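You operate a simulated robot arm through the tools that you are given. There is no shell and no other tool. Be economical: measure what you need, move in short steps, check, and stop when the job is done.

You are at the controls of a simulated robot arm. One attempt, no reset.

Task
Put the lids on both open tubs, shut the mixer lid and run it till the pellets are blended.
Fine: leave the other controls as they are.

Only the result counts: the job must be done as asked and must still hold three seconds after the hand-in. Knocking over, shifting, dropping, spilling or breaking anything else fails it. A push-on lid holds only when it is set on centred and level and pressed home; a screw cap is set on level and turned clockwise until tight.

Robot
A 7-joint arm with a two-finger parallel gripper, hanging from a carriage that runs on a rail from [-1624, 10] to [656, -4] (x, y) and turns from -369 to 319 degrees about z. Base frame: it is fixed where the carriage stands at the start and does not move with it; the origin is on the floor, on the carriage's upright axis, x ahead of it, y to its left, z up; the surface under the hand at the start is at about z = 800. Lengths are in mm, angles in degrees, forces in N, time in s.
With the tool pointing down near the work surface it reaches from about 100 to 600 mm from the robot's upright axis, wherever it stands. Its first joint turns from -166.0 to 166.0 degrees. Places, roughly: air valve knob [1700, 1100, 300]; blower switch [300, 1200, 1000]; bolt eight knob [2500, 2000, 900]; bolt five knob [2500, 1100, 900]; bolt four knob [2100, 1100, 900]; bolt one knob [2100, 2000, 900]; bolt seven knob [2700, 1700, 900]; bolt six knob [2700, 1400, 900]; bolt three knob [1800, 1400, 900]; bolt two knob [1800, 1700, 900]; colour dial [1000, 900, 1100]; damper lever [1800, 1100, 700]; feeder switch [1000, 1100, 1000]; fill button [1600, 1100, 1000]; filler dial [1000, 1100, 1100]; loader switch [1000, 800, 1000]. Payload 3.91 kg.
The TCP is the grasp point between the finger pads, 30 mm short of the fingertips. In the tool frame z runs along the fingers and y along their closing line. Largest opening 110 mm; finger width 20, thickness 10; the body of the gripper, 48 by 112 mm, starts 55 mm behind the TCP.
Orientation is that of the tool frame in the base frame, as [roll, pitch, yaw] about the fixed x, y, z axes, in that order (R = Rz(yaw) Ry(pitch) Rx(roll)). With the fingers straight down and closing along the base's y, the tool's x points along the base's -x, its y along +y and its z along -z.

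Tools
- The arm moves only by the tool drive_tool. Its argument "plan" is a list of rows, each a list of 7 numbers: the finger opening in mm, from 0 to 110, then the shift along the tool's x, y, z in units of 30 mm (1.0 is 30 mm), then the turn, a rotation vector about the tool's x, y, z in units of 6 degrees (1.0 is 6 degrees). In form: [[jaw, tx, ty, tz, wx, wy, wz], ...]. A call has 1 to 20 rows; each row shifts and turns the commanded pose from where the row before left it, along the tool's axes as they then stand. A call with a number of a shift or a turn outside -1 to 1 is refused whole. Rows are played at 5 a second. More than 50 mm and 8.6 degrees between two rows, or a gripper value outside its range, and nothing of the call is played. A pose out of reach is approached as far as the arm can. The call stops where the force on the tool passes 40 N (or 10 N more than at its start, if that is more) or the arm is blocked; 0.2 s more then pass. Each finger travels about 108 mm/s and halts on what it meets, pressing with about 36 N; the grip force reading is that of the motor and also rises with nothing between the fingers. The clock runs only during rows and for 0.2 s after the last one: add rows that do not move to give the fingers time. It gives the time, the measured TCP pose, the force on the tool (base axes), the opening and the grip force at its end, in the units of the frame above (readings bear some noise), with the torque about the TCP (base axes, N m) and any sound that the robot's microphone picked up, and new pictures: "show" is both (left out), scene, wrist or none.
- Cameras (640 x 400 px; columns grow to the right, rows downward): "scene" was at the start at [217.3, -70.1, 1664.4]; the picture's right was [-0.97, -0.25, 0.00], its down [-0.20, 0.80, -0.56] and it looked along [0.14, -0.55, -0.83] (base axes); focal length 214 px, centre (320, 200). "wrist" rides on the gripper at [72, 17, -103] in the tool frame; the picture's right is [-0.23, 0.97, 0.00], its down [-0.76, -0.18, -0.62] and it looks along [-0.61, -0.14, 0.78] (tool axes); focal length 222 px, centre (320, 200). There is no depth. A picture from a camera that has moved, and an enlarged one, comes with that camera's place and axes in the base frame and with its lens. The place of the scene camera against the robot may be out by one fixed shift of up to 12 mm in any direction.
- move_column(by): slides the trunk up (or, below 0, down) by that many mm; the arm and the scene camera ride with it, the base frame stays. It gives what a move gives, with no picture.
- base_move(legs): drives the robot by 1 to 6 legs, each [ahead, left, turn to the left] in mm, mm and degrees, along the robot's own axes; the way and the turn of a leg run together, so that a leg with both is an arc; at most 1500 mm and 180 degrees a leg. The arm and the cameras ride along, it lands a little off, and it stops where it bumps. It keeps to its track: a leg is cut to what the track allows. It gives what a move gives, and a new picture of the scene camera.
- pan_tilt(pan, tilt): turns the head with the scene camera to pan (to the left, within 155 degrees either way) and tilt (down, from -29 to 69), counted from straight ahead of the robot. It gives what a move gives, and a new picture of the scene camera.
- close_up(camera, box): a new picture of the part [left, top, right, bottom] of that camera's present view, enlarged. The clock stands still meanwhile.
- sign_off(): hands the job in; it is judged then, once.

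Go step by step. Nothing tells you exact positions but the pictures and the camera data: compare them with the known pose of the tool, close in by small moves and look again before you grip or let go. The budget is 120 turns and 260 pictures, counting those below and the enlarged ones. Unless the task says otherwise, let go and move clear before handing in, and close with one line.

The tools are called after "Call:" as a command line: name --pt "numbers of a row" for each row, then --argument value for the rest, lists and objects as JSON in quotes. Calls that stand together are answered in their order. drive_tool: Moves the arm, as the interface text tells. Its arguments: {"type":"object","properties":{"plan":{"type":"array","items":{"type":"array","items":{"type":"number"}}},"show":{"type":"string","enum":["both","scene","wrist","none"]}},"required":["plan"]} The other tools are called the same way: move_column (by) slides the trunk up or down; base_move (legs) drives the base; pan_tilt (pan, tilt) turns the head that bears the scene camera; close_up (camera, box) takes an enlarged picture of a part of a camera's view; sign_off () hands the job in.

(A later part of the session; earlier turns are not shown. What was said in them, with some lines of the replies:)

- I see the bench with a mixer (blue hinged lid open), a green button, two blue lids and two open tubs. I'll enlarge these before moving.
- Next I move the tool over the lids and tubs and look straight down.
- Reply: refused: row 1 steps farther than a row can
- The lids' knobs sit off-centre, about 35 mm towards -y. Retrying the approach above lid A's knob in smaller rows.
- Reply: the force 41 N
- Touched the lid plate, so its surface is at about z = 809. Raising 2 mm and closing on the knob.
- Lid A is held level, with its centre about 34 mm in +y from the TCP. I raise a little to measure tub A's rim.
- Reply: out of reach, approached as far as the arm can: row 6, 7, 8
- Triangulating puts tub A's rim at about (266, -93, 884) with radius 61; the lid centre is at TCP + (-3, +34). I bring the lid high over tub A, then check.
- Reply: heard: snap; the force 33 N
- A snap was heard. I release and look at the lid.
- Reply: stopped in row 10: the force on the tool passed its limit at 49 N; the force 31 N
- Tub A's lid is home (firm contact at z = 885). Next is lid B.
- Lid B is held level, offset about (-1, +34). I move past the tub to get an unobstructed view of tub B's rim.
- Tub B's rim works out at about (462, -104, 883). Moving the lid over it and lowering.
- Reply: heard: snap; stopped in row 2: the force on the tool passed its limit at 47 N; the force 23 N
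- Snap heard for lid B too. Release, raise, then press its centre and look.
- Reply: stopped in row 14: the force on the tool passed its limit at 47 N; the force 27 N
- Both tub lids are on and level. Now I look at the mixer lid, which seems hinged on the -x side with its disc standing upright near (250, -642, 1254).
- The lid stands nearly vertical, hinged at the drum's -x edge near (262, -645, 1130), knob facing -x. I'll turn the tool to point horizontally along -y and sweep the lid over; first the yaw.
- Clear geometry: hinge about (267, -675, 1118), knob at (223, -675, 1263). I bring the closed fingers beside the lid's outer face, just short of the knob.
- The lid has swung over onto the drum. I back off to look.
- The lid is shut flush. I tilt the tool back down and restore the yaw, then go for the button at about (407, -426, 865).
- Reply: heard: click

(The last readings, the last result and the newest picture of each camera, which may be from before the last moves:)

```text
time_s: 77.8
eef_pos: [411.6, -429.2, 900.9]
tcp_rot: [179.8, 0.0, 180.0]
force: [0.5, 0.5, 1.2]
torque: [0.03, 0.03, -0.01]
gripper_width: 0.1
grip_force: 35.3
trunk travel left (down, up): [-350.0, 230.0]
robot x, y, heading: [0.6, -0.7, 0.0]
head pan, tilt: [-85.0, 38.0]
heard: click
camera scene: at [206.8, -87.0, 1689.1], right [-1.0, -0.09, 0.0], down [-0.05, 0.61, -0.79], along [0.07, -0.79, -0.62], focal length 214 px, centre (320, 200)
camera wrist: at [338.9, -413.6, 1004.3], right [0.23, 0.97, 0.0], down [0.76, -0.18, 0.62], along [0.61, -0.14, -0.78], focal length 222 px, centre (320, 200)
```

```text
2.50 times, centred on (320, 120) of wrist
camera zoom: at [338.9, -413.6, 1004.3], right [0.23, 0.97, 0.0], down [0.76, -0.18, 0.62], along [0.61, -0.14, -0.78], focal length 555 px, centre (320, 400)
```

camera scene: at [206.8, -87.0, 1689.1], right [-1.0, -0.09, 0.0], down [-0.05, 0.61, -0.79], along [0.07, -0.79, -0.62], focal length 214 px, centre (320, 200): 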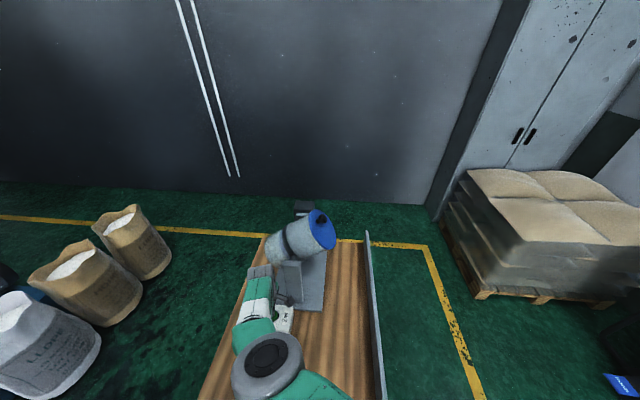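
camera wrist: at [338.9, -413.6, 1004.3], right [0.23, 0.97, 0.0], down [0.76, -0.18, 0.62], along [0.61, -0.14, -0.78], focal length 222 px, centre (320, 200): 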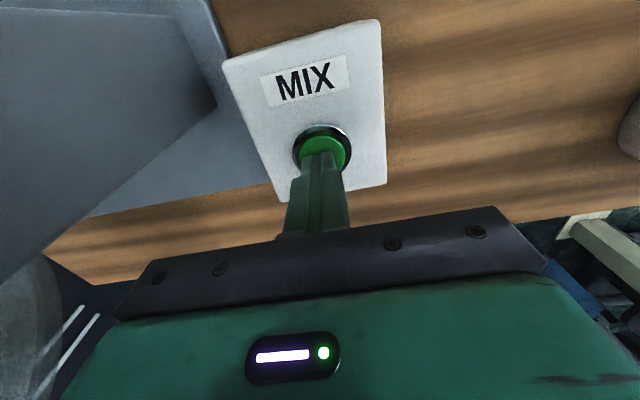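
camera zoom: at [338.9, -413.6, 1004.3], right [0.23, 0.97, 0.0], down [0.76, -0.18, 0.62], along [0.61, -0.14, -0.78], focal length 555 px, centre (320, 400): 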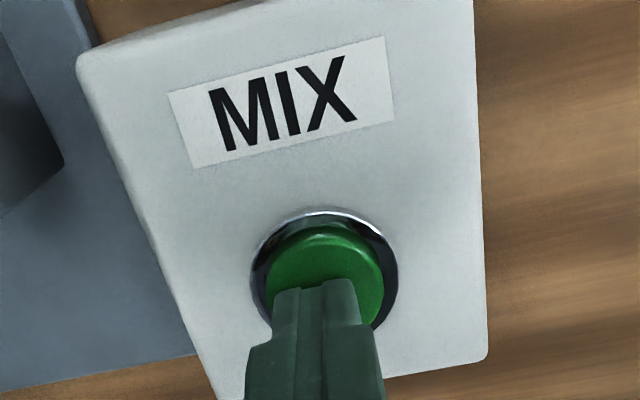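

The mixer is tumbling. I lift clear of the button and watch whether it continues.

Call:
drive_tool --pt "0 0 0 -1 0 0 0" --pt "0 0 0 -1 0 0 0" --pt "0 0 0 0 0 0 0" --pt "0 0 0 0 0 0 0" --pt "0 0 0 0 0 0 0" --pt "0 0 0 0 0 0 0" --show "scene"

Call:
close_up --camera "scene" --box '[240, 190, 360, 270]'

Call:
drive_tool --pt "0 0 0 0 0 0 0" --pt "0 0 0 0 0 0 0" --pt "0 0 0 0 0 0 0" --pt "0 0 0 0 0 0 0" --pt "0 0 0 0 0 0 0" --pt "0 0 0 0 0 0 0" --pt "0 0 0 0 0 0 0" --pt "0 0 0 0 0 0 0" --show "none"

Call:
close_up --camera "scene" --box '[240, 190, 360, 270]'

```text
time_s: 79.2
eef_pos: [412.3, -430.0, 959.6]
tcp_rot: [179.8, 0.0, -179.9]
force: [-0.5, 0.3, 0.9]
torque: [0.0, -0.02, 0.04]
gripper_width: 0.1
grip_force: 36.2
trunk travel left (down, up): [-350.0, 230.0]
robot x, y, heading: [-0.8, -2.3, -0.2]
head pan, tilt: [-85.0, 38.0]
camera scene: at [206.7, -87.0, 1689.0], right [-1.0, -0.09, 0.0], down [-0.05, 0.61, -0.79], along [0.07, -0.79, -0.62], focal length 214 px, centre (320, 200)
```

scene: 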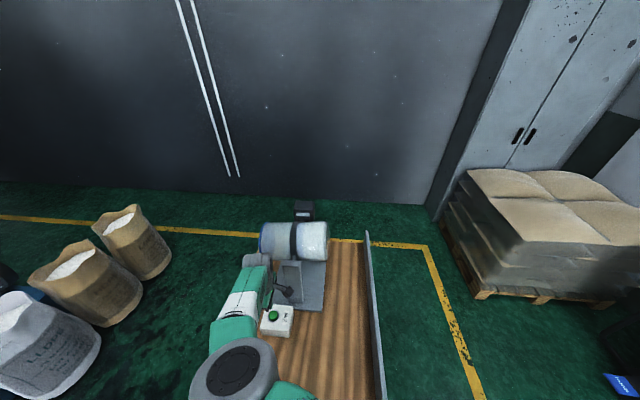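

```text
5.00 times, centred on (300, 230) of scene
camera zoom: at [206.7, -87.0, 1689.0], right [-1.0, -0.09, 0.0], down [-0.05, 0.61, -0.79], along [0.07, -0.79, -0.62], focal length 1072 px, centre (420, 50)
```

zoom: 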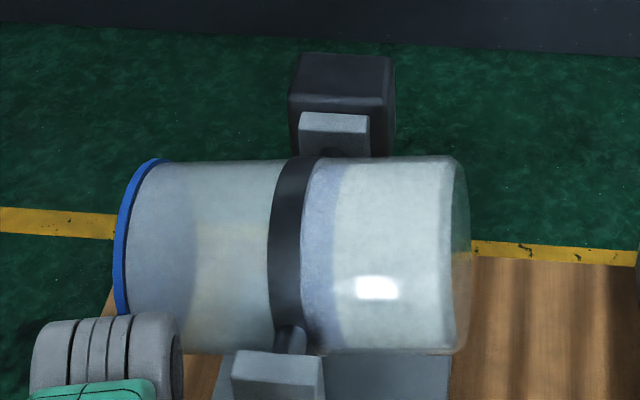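

```text
time_s: 81.0
eef_pos: [411.2, -428.9, 958.3]
tcp_rot: [179.8, 0.0, -179.9]
force: [-0.9, -0.2, 0.9]
torque: [-0.02, 0.02, -0.01]
gripper_width: 0.1
grip_force: 36.2
trunk travel left (down, up): [-350.0, 230.0]
robot x, y, heading: [0.6, -4.0, 0.0]
head pan, tilt: [-85.0, 38.0]
```

```text
5.00 times, centred on (300, 230) of scene
camera zoom: at [206.7, -87.0, 1689.0], right [-1.0, -0.09, 0.0], down [-0.05, 0.61, -0.79], along [0.07, -0.79, -0.62], focal length 1072 px, centre (420, 50)
```

zoom: 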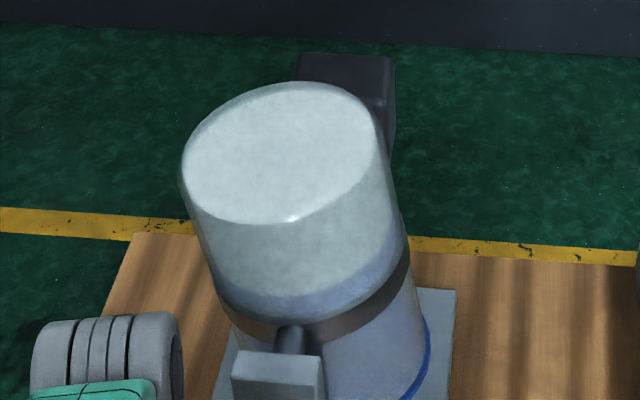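

It keeps tumbling; white and blue layers are visible. I wait and watch for an even colour.

Call:
drive_tool --pt "0 0 0 0 0 0 0" --pt "0 0 0 0 0 0 0" --pt "0 0 0 0 0 0 0" --pt "0 0 0 0 0 0 0" --pt "0 0 0 0 0 0 0" --pt "0 0 0 0 0 0 0" --pt "0 0 0 0 0 0 0" --pt "0 0 0 0 0 0 0" --pt "0 0 0 0 0 0 0" --pt "0 0 0 0 0 0 0" --pt "0 0 0 0 0 0 0" --pt "0 0 0 0 0 0 0" --pt "0 0 0 0 0 0 0" --pt "0 0 0 0 0 0 0" --pt "0 0 0 0 0 0 0" --pt "0 0 0 0 0 0 0" --pt "0 0 0 0 0 0 0" --pt "0 0 0 0 0 0 0" --pt "0 0 0 0 0 0 0" --pt "0 0 0 0 0 0 0" --show "none"

Call:
close_up --camera "scene" --box '[240, 190, 360, 270]'

Call:
drive_tool --pt "0 0 0 0 0 0 0" --pt "0 0 0 0 0 0 0" --pt "0 0 0 0 0 0 0" --pt "0 0 0 0 0 0 0" --pt "0 0 0 0 0 0 0" --pt "0 0 0 0 0 0 0" --pt "0 0 0 0 0 0 0" --pt "0 0 0 0 0 0 0" --pt "0 0 0 0 0 0 0" --pt "0 0 0 0 0 0 0" --pt "0 0 0 0 0 0 0" --pt "0 0 0 0 0 0 0" --pt "0 0 0 0 0 0 0" --pt "0 0 0 0 0 0 0" --pt "0 0 0 0 0 0 0" --pt "0 0 0 0 0 0 0" --pt "0 0 0 0 0 0 0" --pt "0 0 0 0 0 0 0" --pt "0 0 0 0 0 0 0" --pt "0 0 0 0 0 0 0" --show "none"

Call:
close_up --camera "scene" --box '[240, 190, 360, 270]'

```text
time_s: 85.2
eef_pos: [412.4, -430.1, 958.4]
tcp_rot: [179.8, 0.1, -180.0]
force: [0.0, 0.0, -0.4]
torque: [-0.04, 0.02, 0.04]
gripper_width: 0.0
grip_force: 36.0
trunk travel left (down, up): [-350.0, 230.0]
robot x, y, heading: [-0.3, -0.7, -0.1]
head pan, tilt: [-85.0, 38.0]
```

```text
5.00 times, centred on (300, 230) of scene
camera zoom: at [206.7, -87.0, 1689.0], right [-1.0, -0.09, 0.0], down [-0.05, 0.61, -0.79], along [0.07, -0.79, -0.62], focal length 1072 px, centre (420, 50)
```

zoom: 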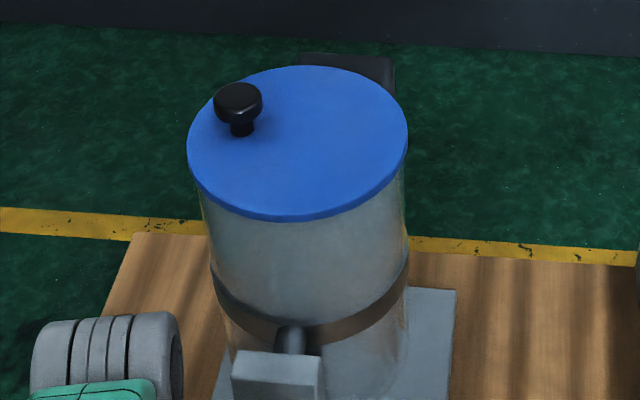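

```text
time_s: 89.5
eef_pos: [410.8, -428.6, 958.6]
tcp_rot: [179.8, 0.0, 180.0]
force: [0.2, 0.1, 0.1]
torque: [-0.03, 0.0, 0.0]
gripper_width: 0.0
grip_force: 35.9
trunk travel left (down, up): [-350.0, 230.0]
robot x, y, heading: [-3.3, -3.1, 0.2]
head pan, tilt: [-85.0, 38.0]
```

```text
5.00 times, centred on (300, 230) of scene
camera zoom: at [206.7, -87.0, 1689.0], right [-1.0, -0.09, 0.0], down [-0.05, 0.61, -0.79], along [0.07, -0.79, -0.62], focal length 1072 px, centre (420, 50)
```

zoom: 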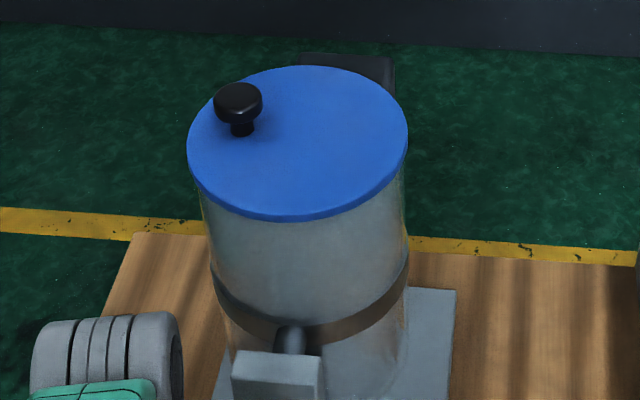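

The mixer stopped by itself, upright. I move the arm clear and check the pellets.

Call:
drive_tool --pt "0 0 0 -1 0 0 0" --pt "0 0 1 -1 0 0 0" --pt "0 0 1 -1 0 0 0" --pt "0 0 1 -1 0 0 0" --pt "0 0 1 0 0 0 0" --pt "0 1 0 0 0 0 0" --pt "0 1 0 0 0 0 0" --pt "0 1 0 0 0 0 0" --pt "0 1 0 0 0 0 0" --pt "0 1 0 0 0 0 0" --pt "0 0 0 0 0 0 0"

Call:
close_up --camera "scene" --box '[250, 190, 350, 270]'

Call:
close_up --camera "wrist" --box '[0, 60, 240, 260]'

```text
time_s: 91.8
eef_pos: [262.1, -309.9, 1078.8]
tcp_rot: [179.9, -0.1, 180.0]
force: [0.7, 0.2, 0.3]
torque: [0.01, -0.01, 0.02]
gripper_width: 0.0
grip_force: 36.2
trunk travel left (down, up): [-350.0, 230.0]
robot x, y, heading: [0.1, -0.6, -0.0]
head pan, tilt: [-85.0, 38.0]
camera scene: at [206.7, -87.0, 1689.0], right [-1.0, -0.09, 0.0], down [-0.05, 0.61, -0.79], along [0.07, -0.79, -0.62], focal length 214 px, centre (320, 200)
camera wrist: at [189.3, -292.8, 1183.3], right [0.23, 0.97, 0.0], down [0.76, -0.18, 0.62], along [0.61, -0.14, -0.78], focal length 222 px, centre (320, 200)
```

scene: 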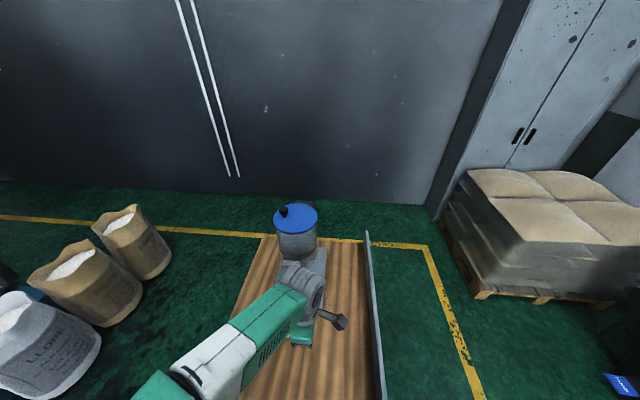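
wrist: 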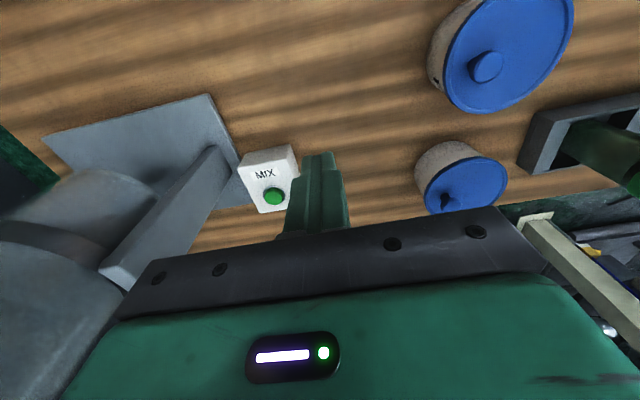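

```text
5.00 times, centred on (300, 230) of scene
camera zoom: at [206.7, -87.0, 1689.0], right [-1.0, -0.09, 0.0], down [-0.05, 0.61, -0.79], along [0.07, -0.79, -0.62], focal length 1072 px, centre (420, 50)
```

zoom: 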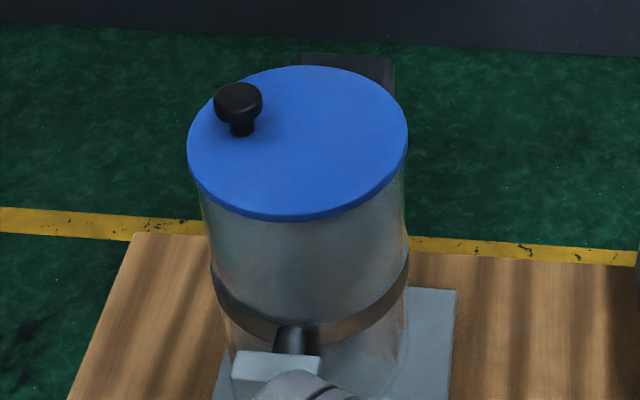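

```text
2.00 times, centred on (120, 160) of wrist
camera zoom: at [189.3, -292.8, 1183.3], right [0.23, 0.97, 0.0], down [0.76, -0.18, 0.62], along [0.61, -0.14, -0.78], focal length 444 px, centre (720, 280)
```

zoom: 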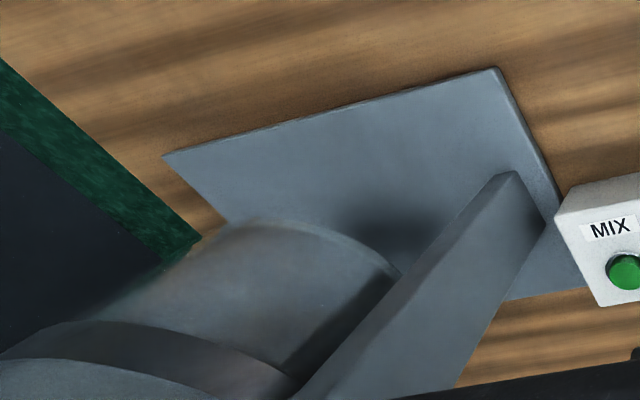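

Call:
drive_tool --pt "0 1 0 -1 0 0 0" --pt "0 0.67 0 -1 0 0 0" --pt "0 0 0 -1 0 0 0" --pt "0 0 0 -1 0 0 0" --pt "0 0 0 -1 0 0 0" --pt "0 0 0 -1 0 0 0" --pt "0 0 0 -1 0 0 0" --pt "0 0 0 -1 0 0 0" --pt "0 0 -1 -1 0 0 0" --pt "0 0 -1 -1 0 0 0" --pt "0 0 -1 -1 0 0 0" --pt "0 0 -0.63 -1 0 0 0" --pt "0 0 0 0 0 0 0" --show "wrist"

Call:
close_up --camera "wrist" --box '[110, 60, 350, 210]'

Call:
close_up --camera "wrist" --box '[190, 90, 310, 190]'

```text
time_s: 94.7
eef_pos: [213.3, -420.3, 1440.4]
tcp_rot: [179.8, -0.1, 180.0]
force: [0.5, 0.2, 0.2]
torque: [-0.01, 0.0, 0.0]
gripper_width: 0.0
grip_force: 35.7
trunk travel left (down, up): [-350.0, 230.0]
robot x, y, heading: [-1.2, 0.4, -0.1]
head pan, tilt: [-85.0, 38.0]
camera wrist: at [139.6, -404.4, 1545.5], right [0.23, 0.97, 0.0], down [0.76, -0.18, 0.62], along [0.61, -0.14, -0.78], focal length 222 px, centre (320, 200)
```

wrist: 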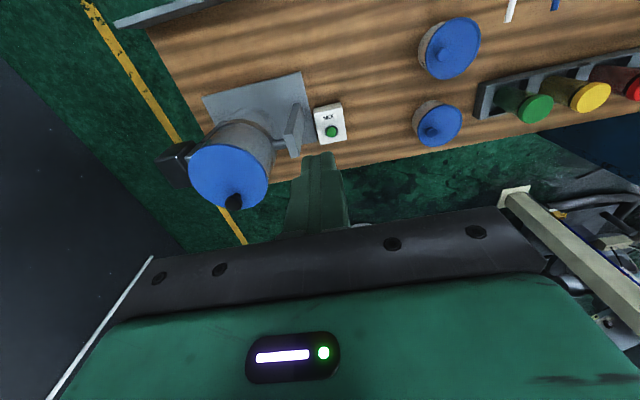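

```text
2.67 times, centred on (230, 135) of wrist
camera zoom: at [139.6, -404.4, 1545.5], right [0.23, 0.97, 0.0], down [0.76, -0.18, 0.62], along [0.61, -0.14, -0.78], focal length 592 px, centre (560, 373)
```

zoom: 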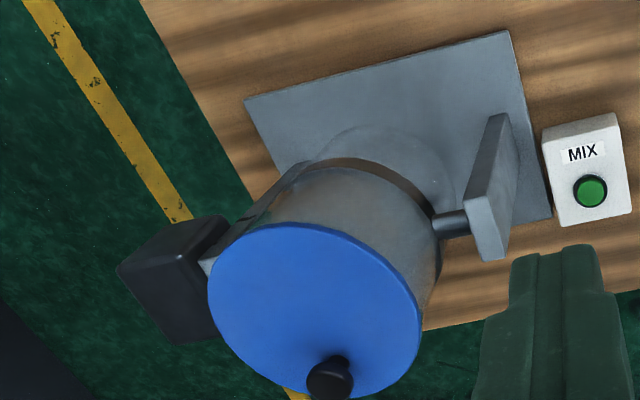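

```text
4.00 times, centred on (250, 140) of wrist
camera zoom: at [139.6, -404.4, 1545.5], right [0.23, 0.97, 0.0], down [0.76, -0.18, 0.62], along [0.61, -0.14, -0.78], focal length 888 px, centre (600, 440)
```

zoom: 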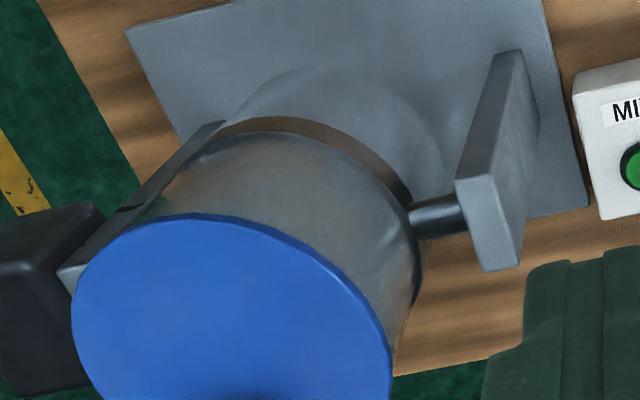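

I compare with the earlier pre-run view from the second pose.

Call:
drive_tool --pt "0 0 1 0 0 0 0" --pt "0 0 1 0 0 0 0" --pt "0 0 1 0 0 0 0" --pt "0 0 1 0 0 0 0" --pt "0 0 1 0 0 0 0" --pt "0 0 1 0 0 0 0" --pt "0 0 1 1 0 0 0" --pt "0 0 1 1 0 0 0" --pt "0 0 0 1 0 0 0" --pt "0 0 0 1 0 0 0" --pt "0 0 0 1 0 0 0" --pt "0 0 0 1 0 0 0" --pt "0 0 0 1 0 0 0" --show "none"

Call:
close_up --camera "wrist" --box '[0, 120, 280, 320]'

Call:
close_up --camera "scene" --box '[250, 190, 350, 290]'

```text
time_s: 97.5
eef_pos: [212.5, -177.5, 1232.1]
tcp_rot: [179.8, 0.1, -180.0]
force: [-0.6, 1.0, -0.2]
torque: [-0.02, 0.0, -0.04]
gripper_width: 0.1
grip_force: 35.8
trunk travel left (down, up): [-350.0, 230.0]
robot x, y, heading: [-0.3, 0.5, -0.0]
head pan, tilt: [-85.0, 38.0]
```

```text
2.00 times, centred on (140, 220) of wrist
camera zoom: at [139.8, -161.4, 1336.3], right [0.23, 0.97, 0.0], down [0.76, -0.18, 0.62], along [0.61, -0.14, -0.78], focal length 444 px, centre (680, 160)
```

zoom: 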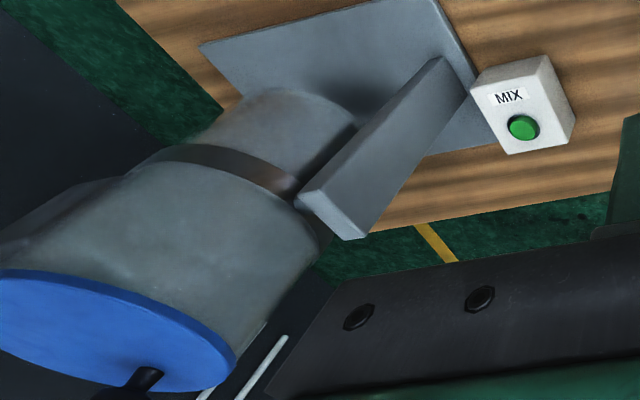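

```text
4.00 times, centred on (300, 240) of scene
camera zoom: at [206.8, -87.0, 1689.1], right [-1.0, -0.09, 0.0], down [-0.05, 0.61, -0.79], along [0.07, -0.79, -0.62], focal length 858 px, centre (400, 40)
```

zoom: 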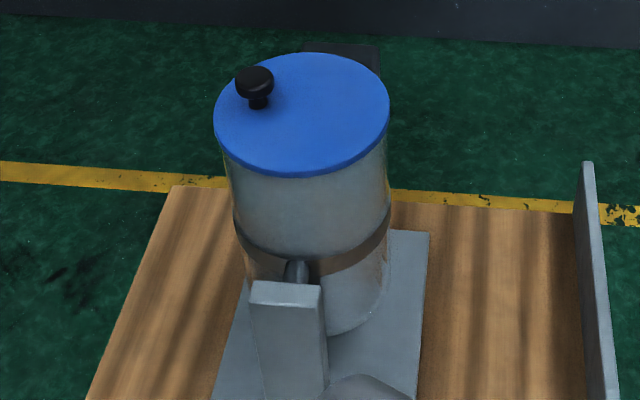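

Call:
drive_tool --pt "0 1 -1 0 0 0 0" --pt "0 0.9 -1 0 0 0 0" --pt "0 0 -1 0 0 0 0" --pt "0 0 -1 0 0 0 0" --pt "0 0 -1 0 0 0 0" --pt "0 0 -1 0 0 0 0" --pt "0 0 -1 0 0 0 0" --pt "0 0 0 1 0 0 0" --pt "0 0 0 1 0 0 0" --pt "0 0 0 0.7 0 0 0" --pt "0 0 0 0 0 0 0" --show "none"

Call:
close_up --camera "wrist" --box '[80, 100, 320, 280]'

```text
time_s: 99.8
eef_pos: [154.4, -387.5, 1150.5]
tcp_rot: [179.9, 0.0, -180.0]
force: [-0.8, -0.4, 0.3]
torque: [0.0, -0.01, 0.0]
gripper_width: 0.0
grip_force: 36.1
trunk travel left (down, up): [-350.0, 230.0]
robot x, y, heading: [1.1, 0.1, 0.2]
head pan, tilt: [-85.0, 38.0]
```

```text
2.22 times, centred on (200, 190) of wrist
camera zoom: at [81.8, -370.6, 1254.9], right [0.23, 0.97, 0.0], down [0.76, -0.18, 0.62], along [0.61, -0.14, -0.78], focal length 494 px, centre (587, 222)
```

zoom: 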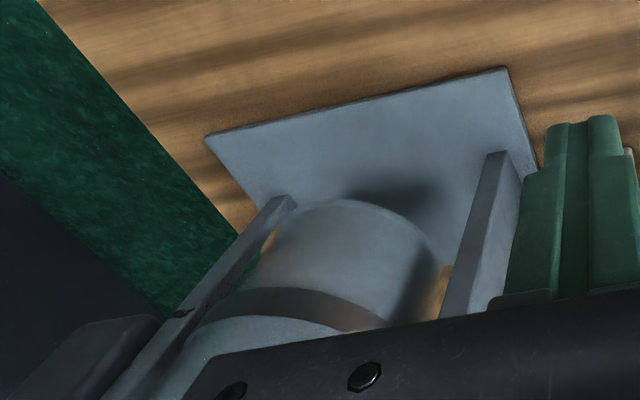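

Call:
close_up --camera "wrist" --box '[145, 165, 255, 235]'

Call:
close_up --camera "scene" --box '[270, 200, 330, 280]'

```text
5.71 times, centred on (200, 200) of wrist
camera zoom: at [81.8, -370.6, 1254.9], right [0.23, 0.97, 0.0], down [0.76, -0.18, 0.62], along [0.61, -0.14, -0.78], focal length 1269 px, centre (1006, 200)
```

zoom: 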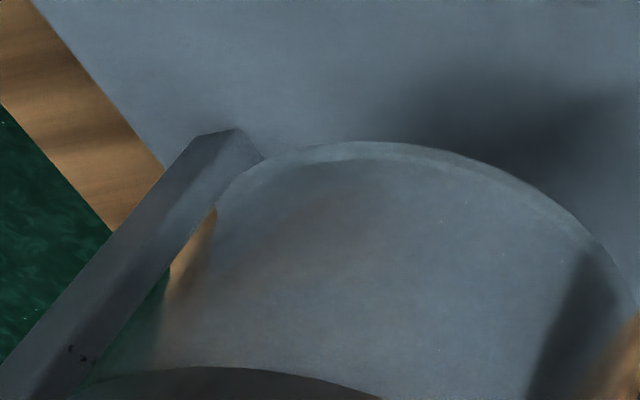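

```text
5.00 times, centred on (300, 240) of scene
camera zoom: at [206.7, -87.0, 1689.0], right [-1.0, -0.09, 0.0], down [-0.05, 0.61, -0.79], along [0.07, -0.79, -0.62], focal length 1072 px, centre (420, 0)
```

zoom: 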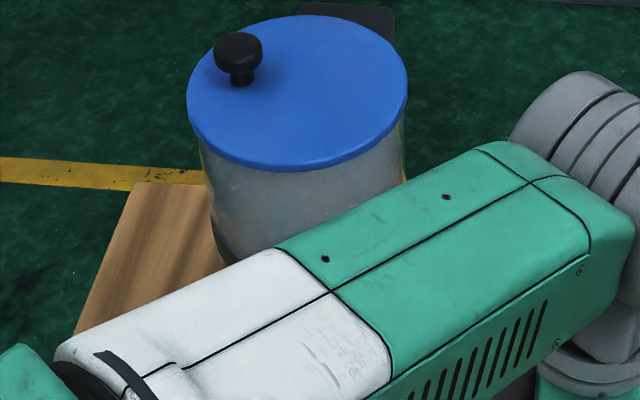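

The lower drum needs a clearer look, so I turn the tool horizontal for a lower, side-on view.

Call:
drive_tool --pt "0 0.5 0 -1 0 0 0" --pt "0 0.5 0 -1 0 0 0" --pt "0 0.5 0 -1 0 0 0" --pt "0 0 0 -1 0 0 -1" --pt "0 0 0 -1 0 0 -1" --pt "0 0 0 0 0 0 -1" --pt "0 0 0 0 0 0 -1" --pt "0 0 0 0 0 0 -1" --pt "0 0 0 0 0 0 -1" --pt "0 0 0 0 0 0 -1" --pt "0 0 0 0 0 0 -1" --pt "0 0 0 0 0 0 -1" --pt "0 0 0 0 0 0 -1" --pt "0 0 0 0 0 0 -1" --pt "0 0 0 0 0 0 -1" --pt "0 0 0 0 0 0 -1" --pt "0 0 0 0 0 0 -1" --pt "0 0 0 0 0 0 -1" --pt "0 0 0 0 0 0 0" --show "none"

Call:
drive_tool --pt "0 1 0 0 0 0 0" --pt "0 1 0 0 0 0 0" --pt "0 0 0 0 0 1 0" --pt "0 0 0 0 0 1 0" --pt "0 0 0 0 0 1 0" --pt "0 0 0 0 0 1 0" --pt "0 0 0 0 0 1 0" --pt "0 0 0 0 0 1 0" --pt "0 0 0 0 0 1 0" --pt "0 0 0 0 0 1 0" --pt "0 0 0 0 0 1 0" --pt "0 0 0 0 0 1 0" --pt "0 0 0 0 0 1 0" --pt "0 0 0 0 0 1 0" --pt "0 0 0 0 0 1 0" --pt "0 0 0 0 0 1 0" --pt "0 0 0 0 0 0.5 0" --pt "0 0 0 0 0 0 0" --show "wrist"

```text
time_s: 103.8
eef_pos: [109.7, -388.2, 1299.4]
tcp_rot: [179.9, 0.3, -89.9]
force: [-0.8, -0.4, -0.7]
torque: [-0.01, -0.02, 0.0]
gripper_width: 0.1
grip_force: 36.1
trunk travel left (down, up): [-350.0, 230.0]
robot x, y, heading: [4.2, 0.4, -0.1]
head pan, tilt: [-85.0, 38.0]
```

```text
time_s: 107.7
eef_pos: [109.6, -449.0, 1299.1]
tcp_rot: [-179.6, -86.8, -90.4]
force: [0.5, 0.0, 0.6]
torque: [-0.03, 0.02, -0.01]
gripper_width: 0.0
grip_force: 36.2
trunk travel left (down, up): [-350.0, 230.0]
robot x, y, heading: [0.1, -0.3, -0.1]
head pan, tilt: [-85.0, 38.0]
camera wrist: at [92.5, -350.1, 1378.4], right [-0.97, 0.01, -0.23], down [0.18, 0.66, -0.73], along [0.14, -0.75, -0.65], focal length 222 px, centre (320, 200)
```

wrist: 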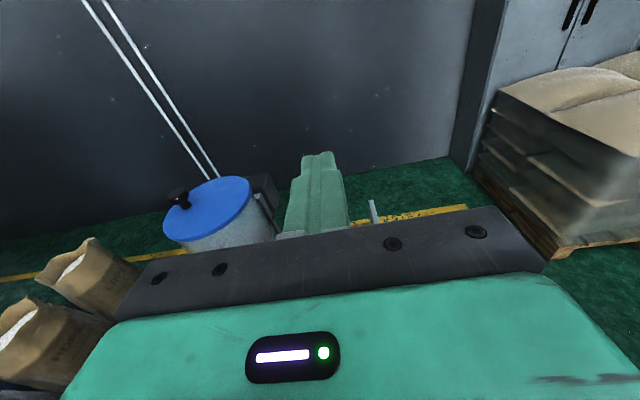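

Call:
drive_tool --pt "0 -1 0 0 0 0 0" --pt "0 -1 0 0 0 0 0" --pt "0 -1 0 0 0 0 0" --pt "0 -1 0 0 0 0 0" --pt "0 -1 0 0 0 0 0" --pt "0 -1 0 0 0 0 0" --pt "0 -1 0 0 0 0 0" --pt "0 0 0 0 0 0 0" --show "wrist"

Call:
close_up --camera "wrist" --box '[100, 60, 320, 260]'

```text
time_s: 109.5
eef_pos: [106.0, -438.6, 1089.9]
tcp_rot: [-179.9, -86.8, -89.9]
force: [-1.0, 0.2, 0.5]
torque: [-0.01, -0.01, -0.01]
gripper_width: 0.2
grip_force: 36.3
trunk travel left (down, up): [-350.0, 230.0]
robot x, y, heading: [0.8, -3.9, 0.2]
head pan, tilt: [-85.0, 38.0]
camera wrist: at [90.3, -338.5, 1168.4], right [-0.97, 0.01, -0.23], down [0.18, 0.66, -0.73], along [0.14, -0.75, -0.65], focal length 222 px, centre (320, 200)
```

wrist: 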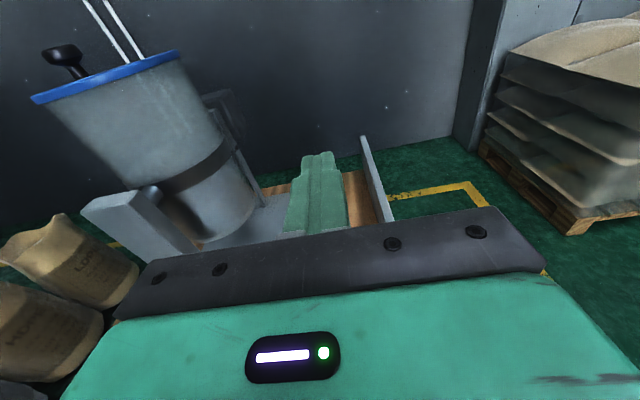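

```text
2.00 times, centred on (210, 160) of wrist
camera zoom: at [90.3, -338.5, 1168.4], right [-0.97, 0.01, -0.23], down [0.18, 0.66, -0.73], along [0.14, -0.75, -0.65], focal length 444 px, centre (540, 280)
```

zoom: 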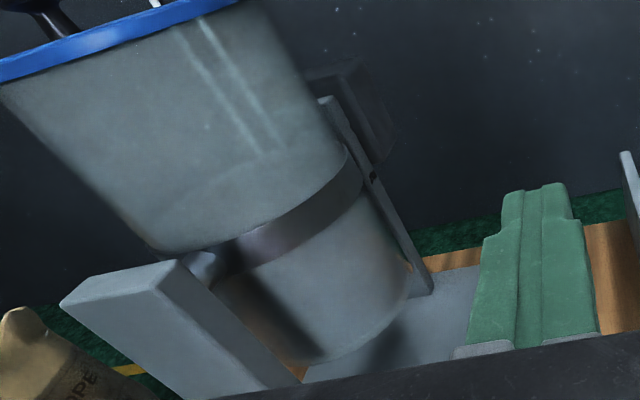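

The separate white and blue layers seen before the run are gone and the drum contents look uniform. The mixer has stopped with its lid shut, both tub lids are seated, and the arm is clear, so I'm handing in.

Call:
sign_off

```text
The job is handed in.
```

The job is handed in: both tub lids snapped on, the mixer lid is shut, and the mixer ran until it stopped on its own. The pellets look evenly blended, though I could only judge that through the drum wall.
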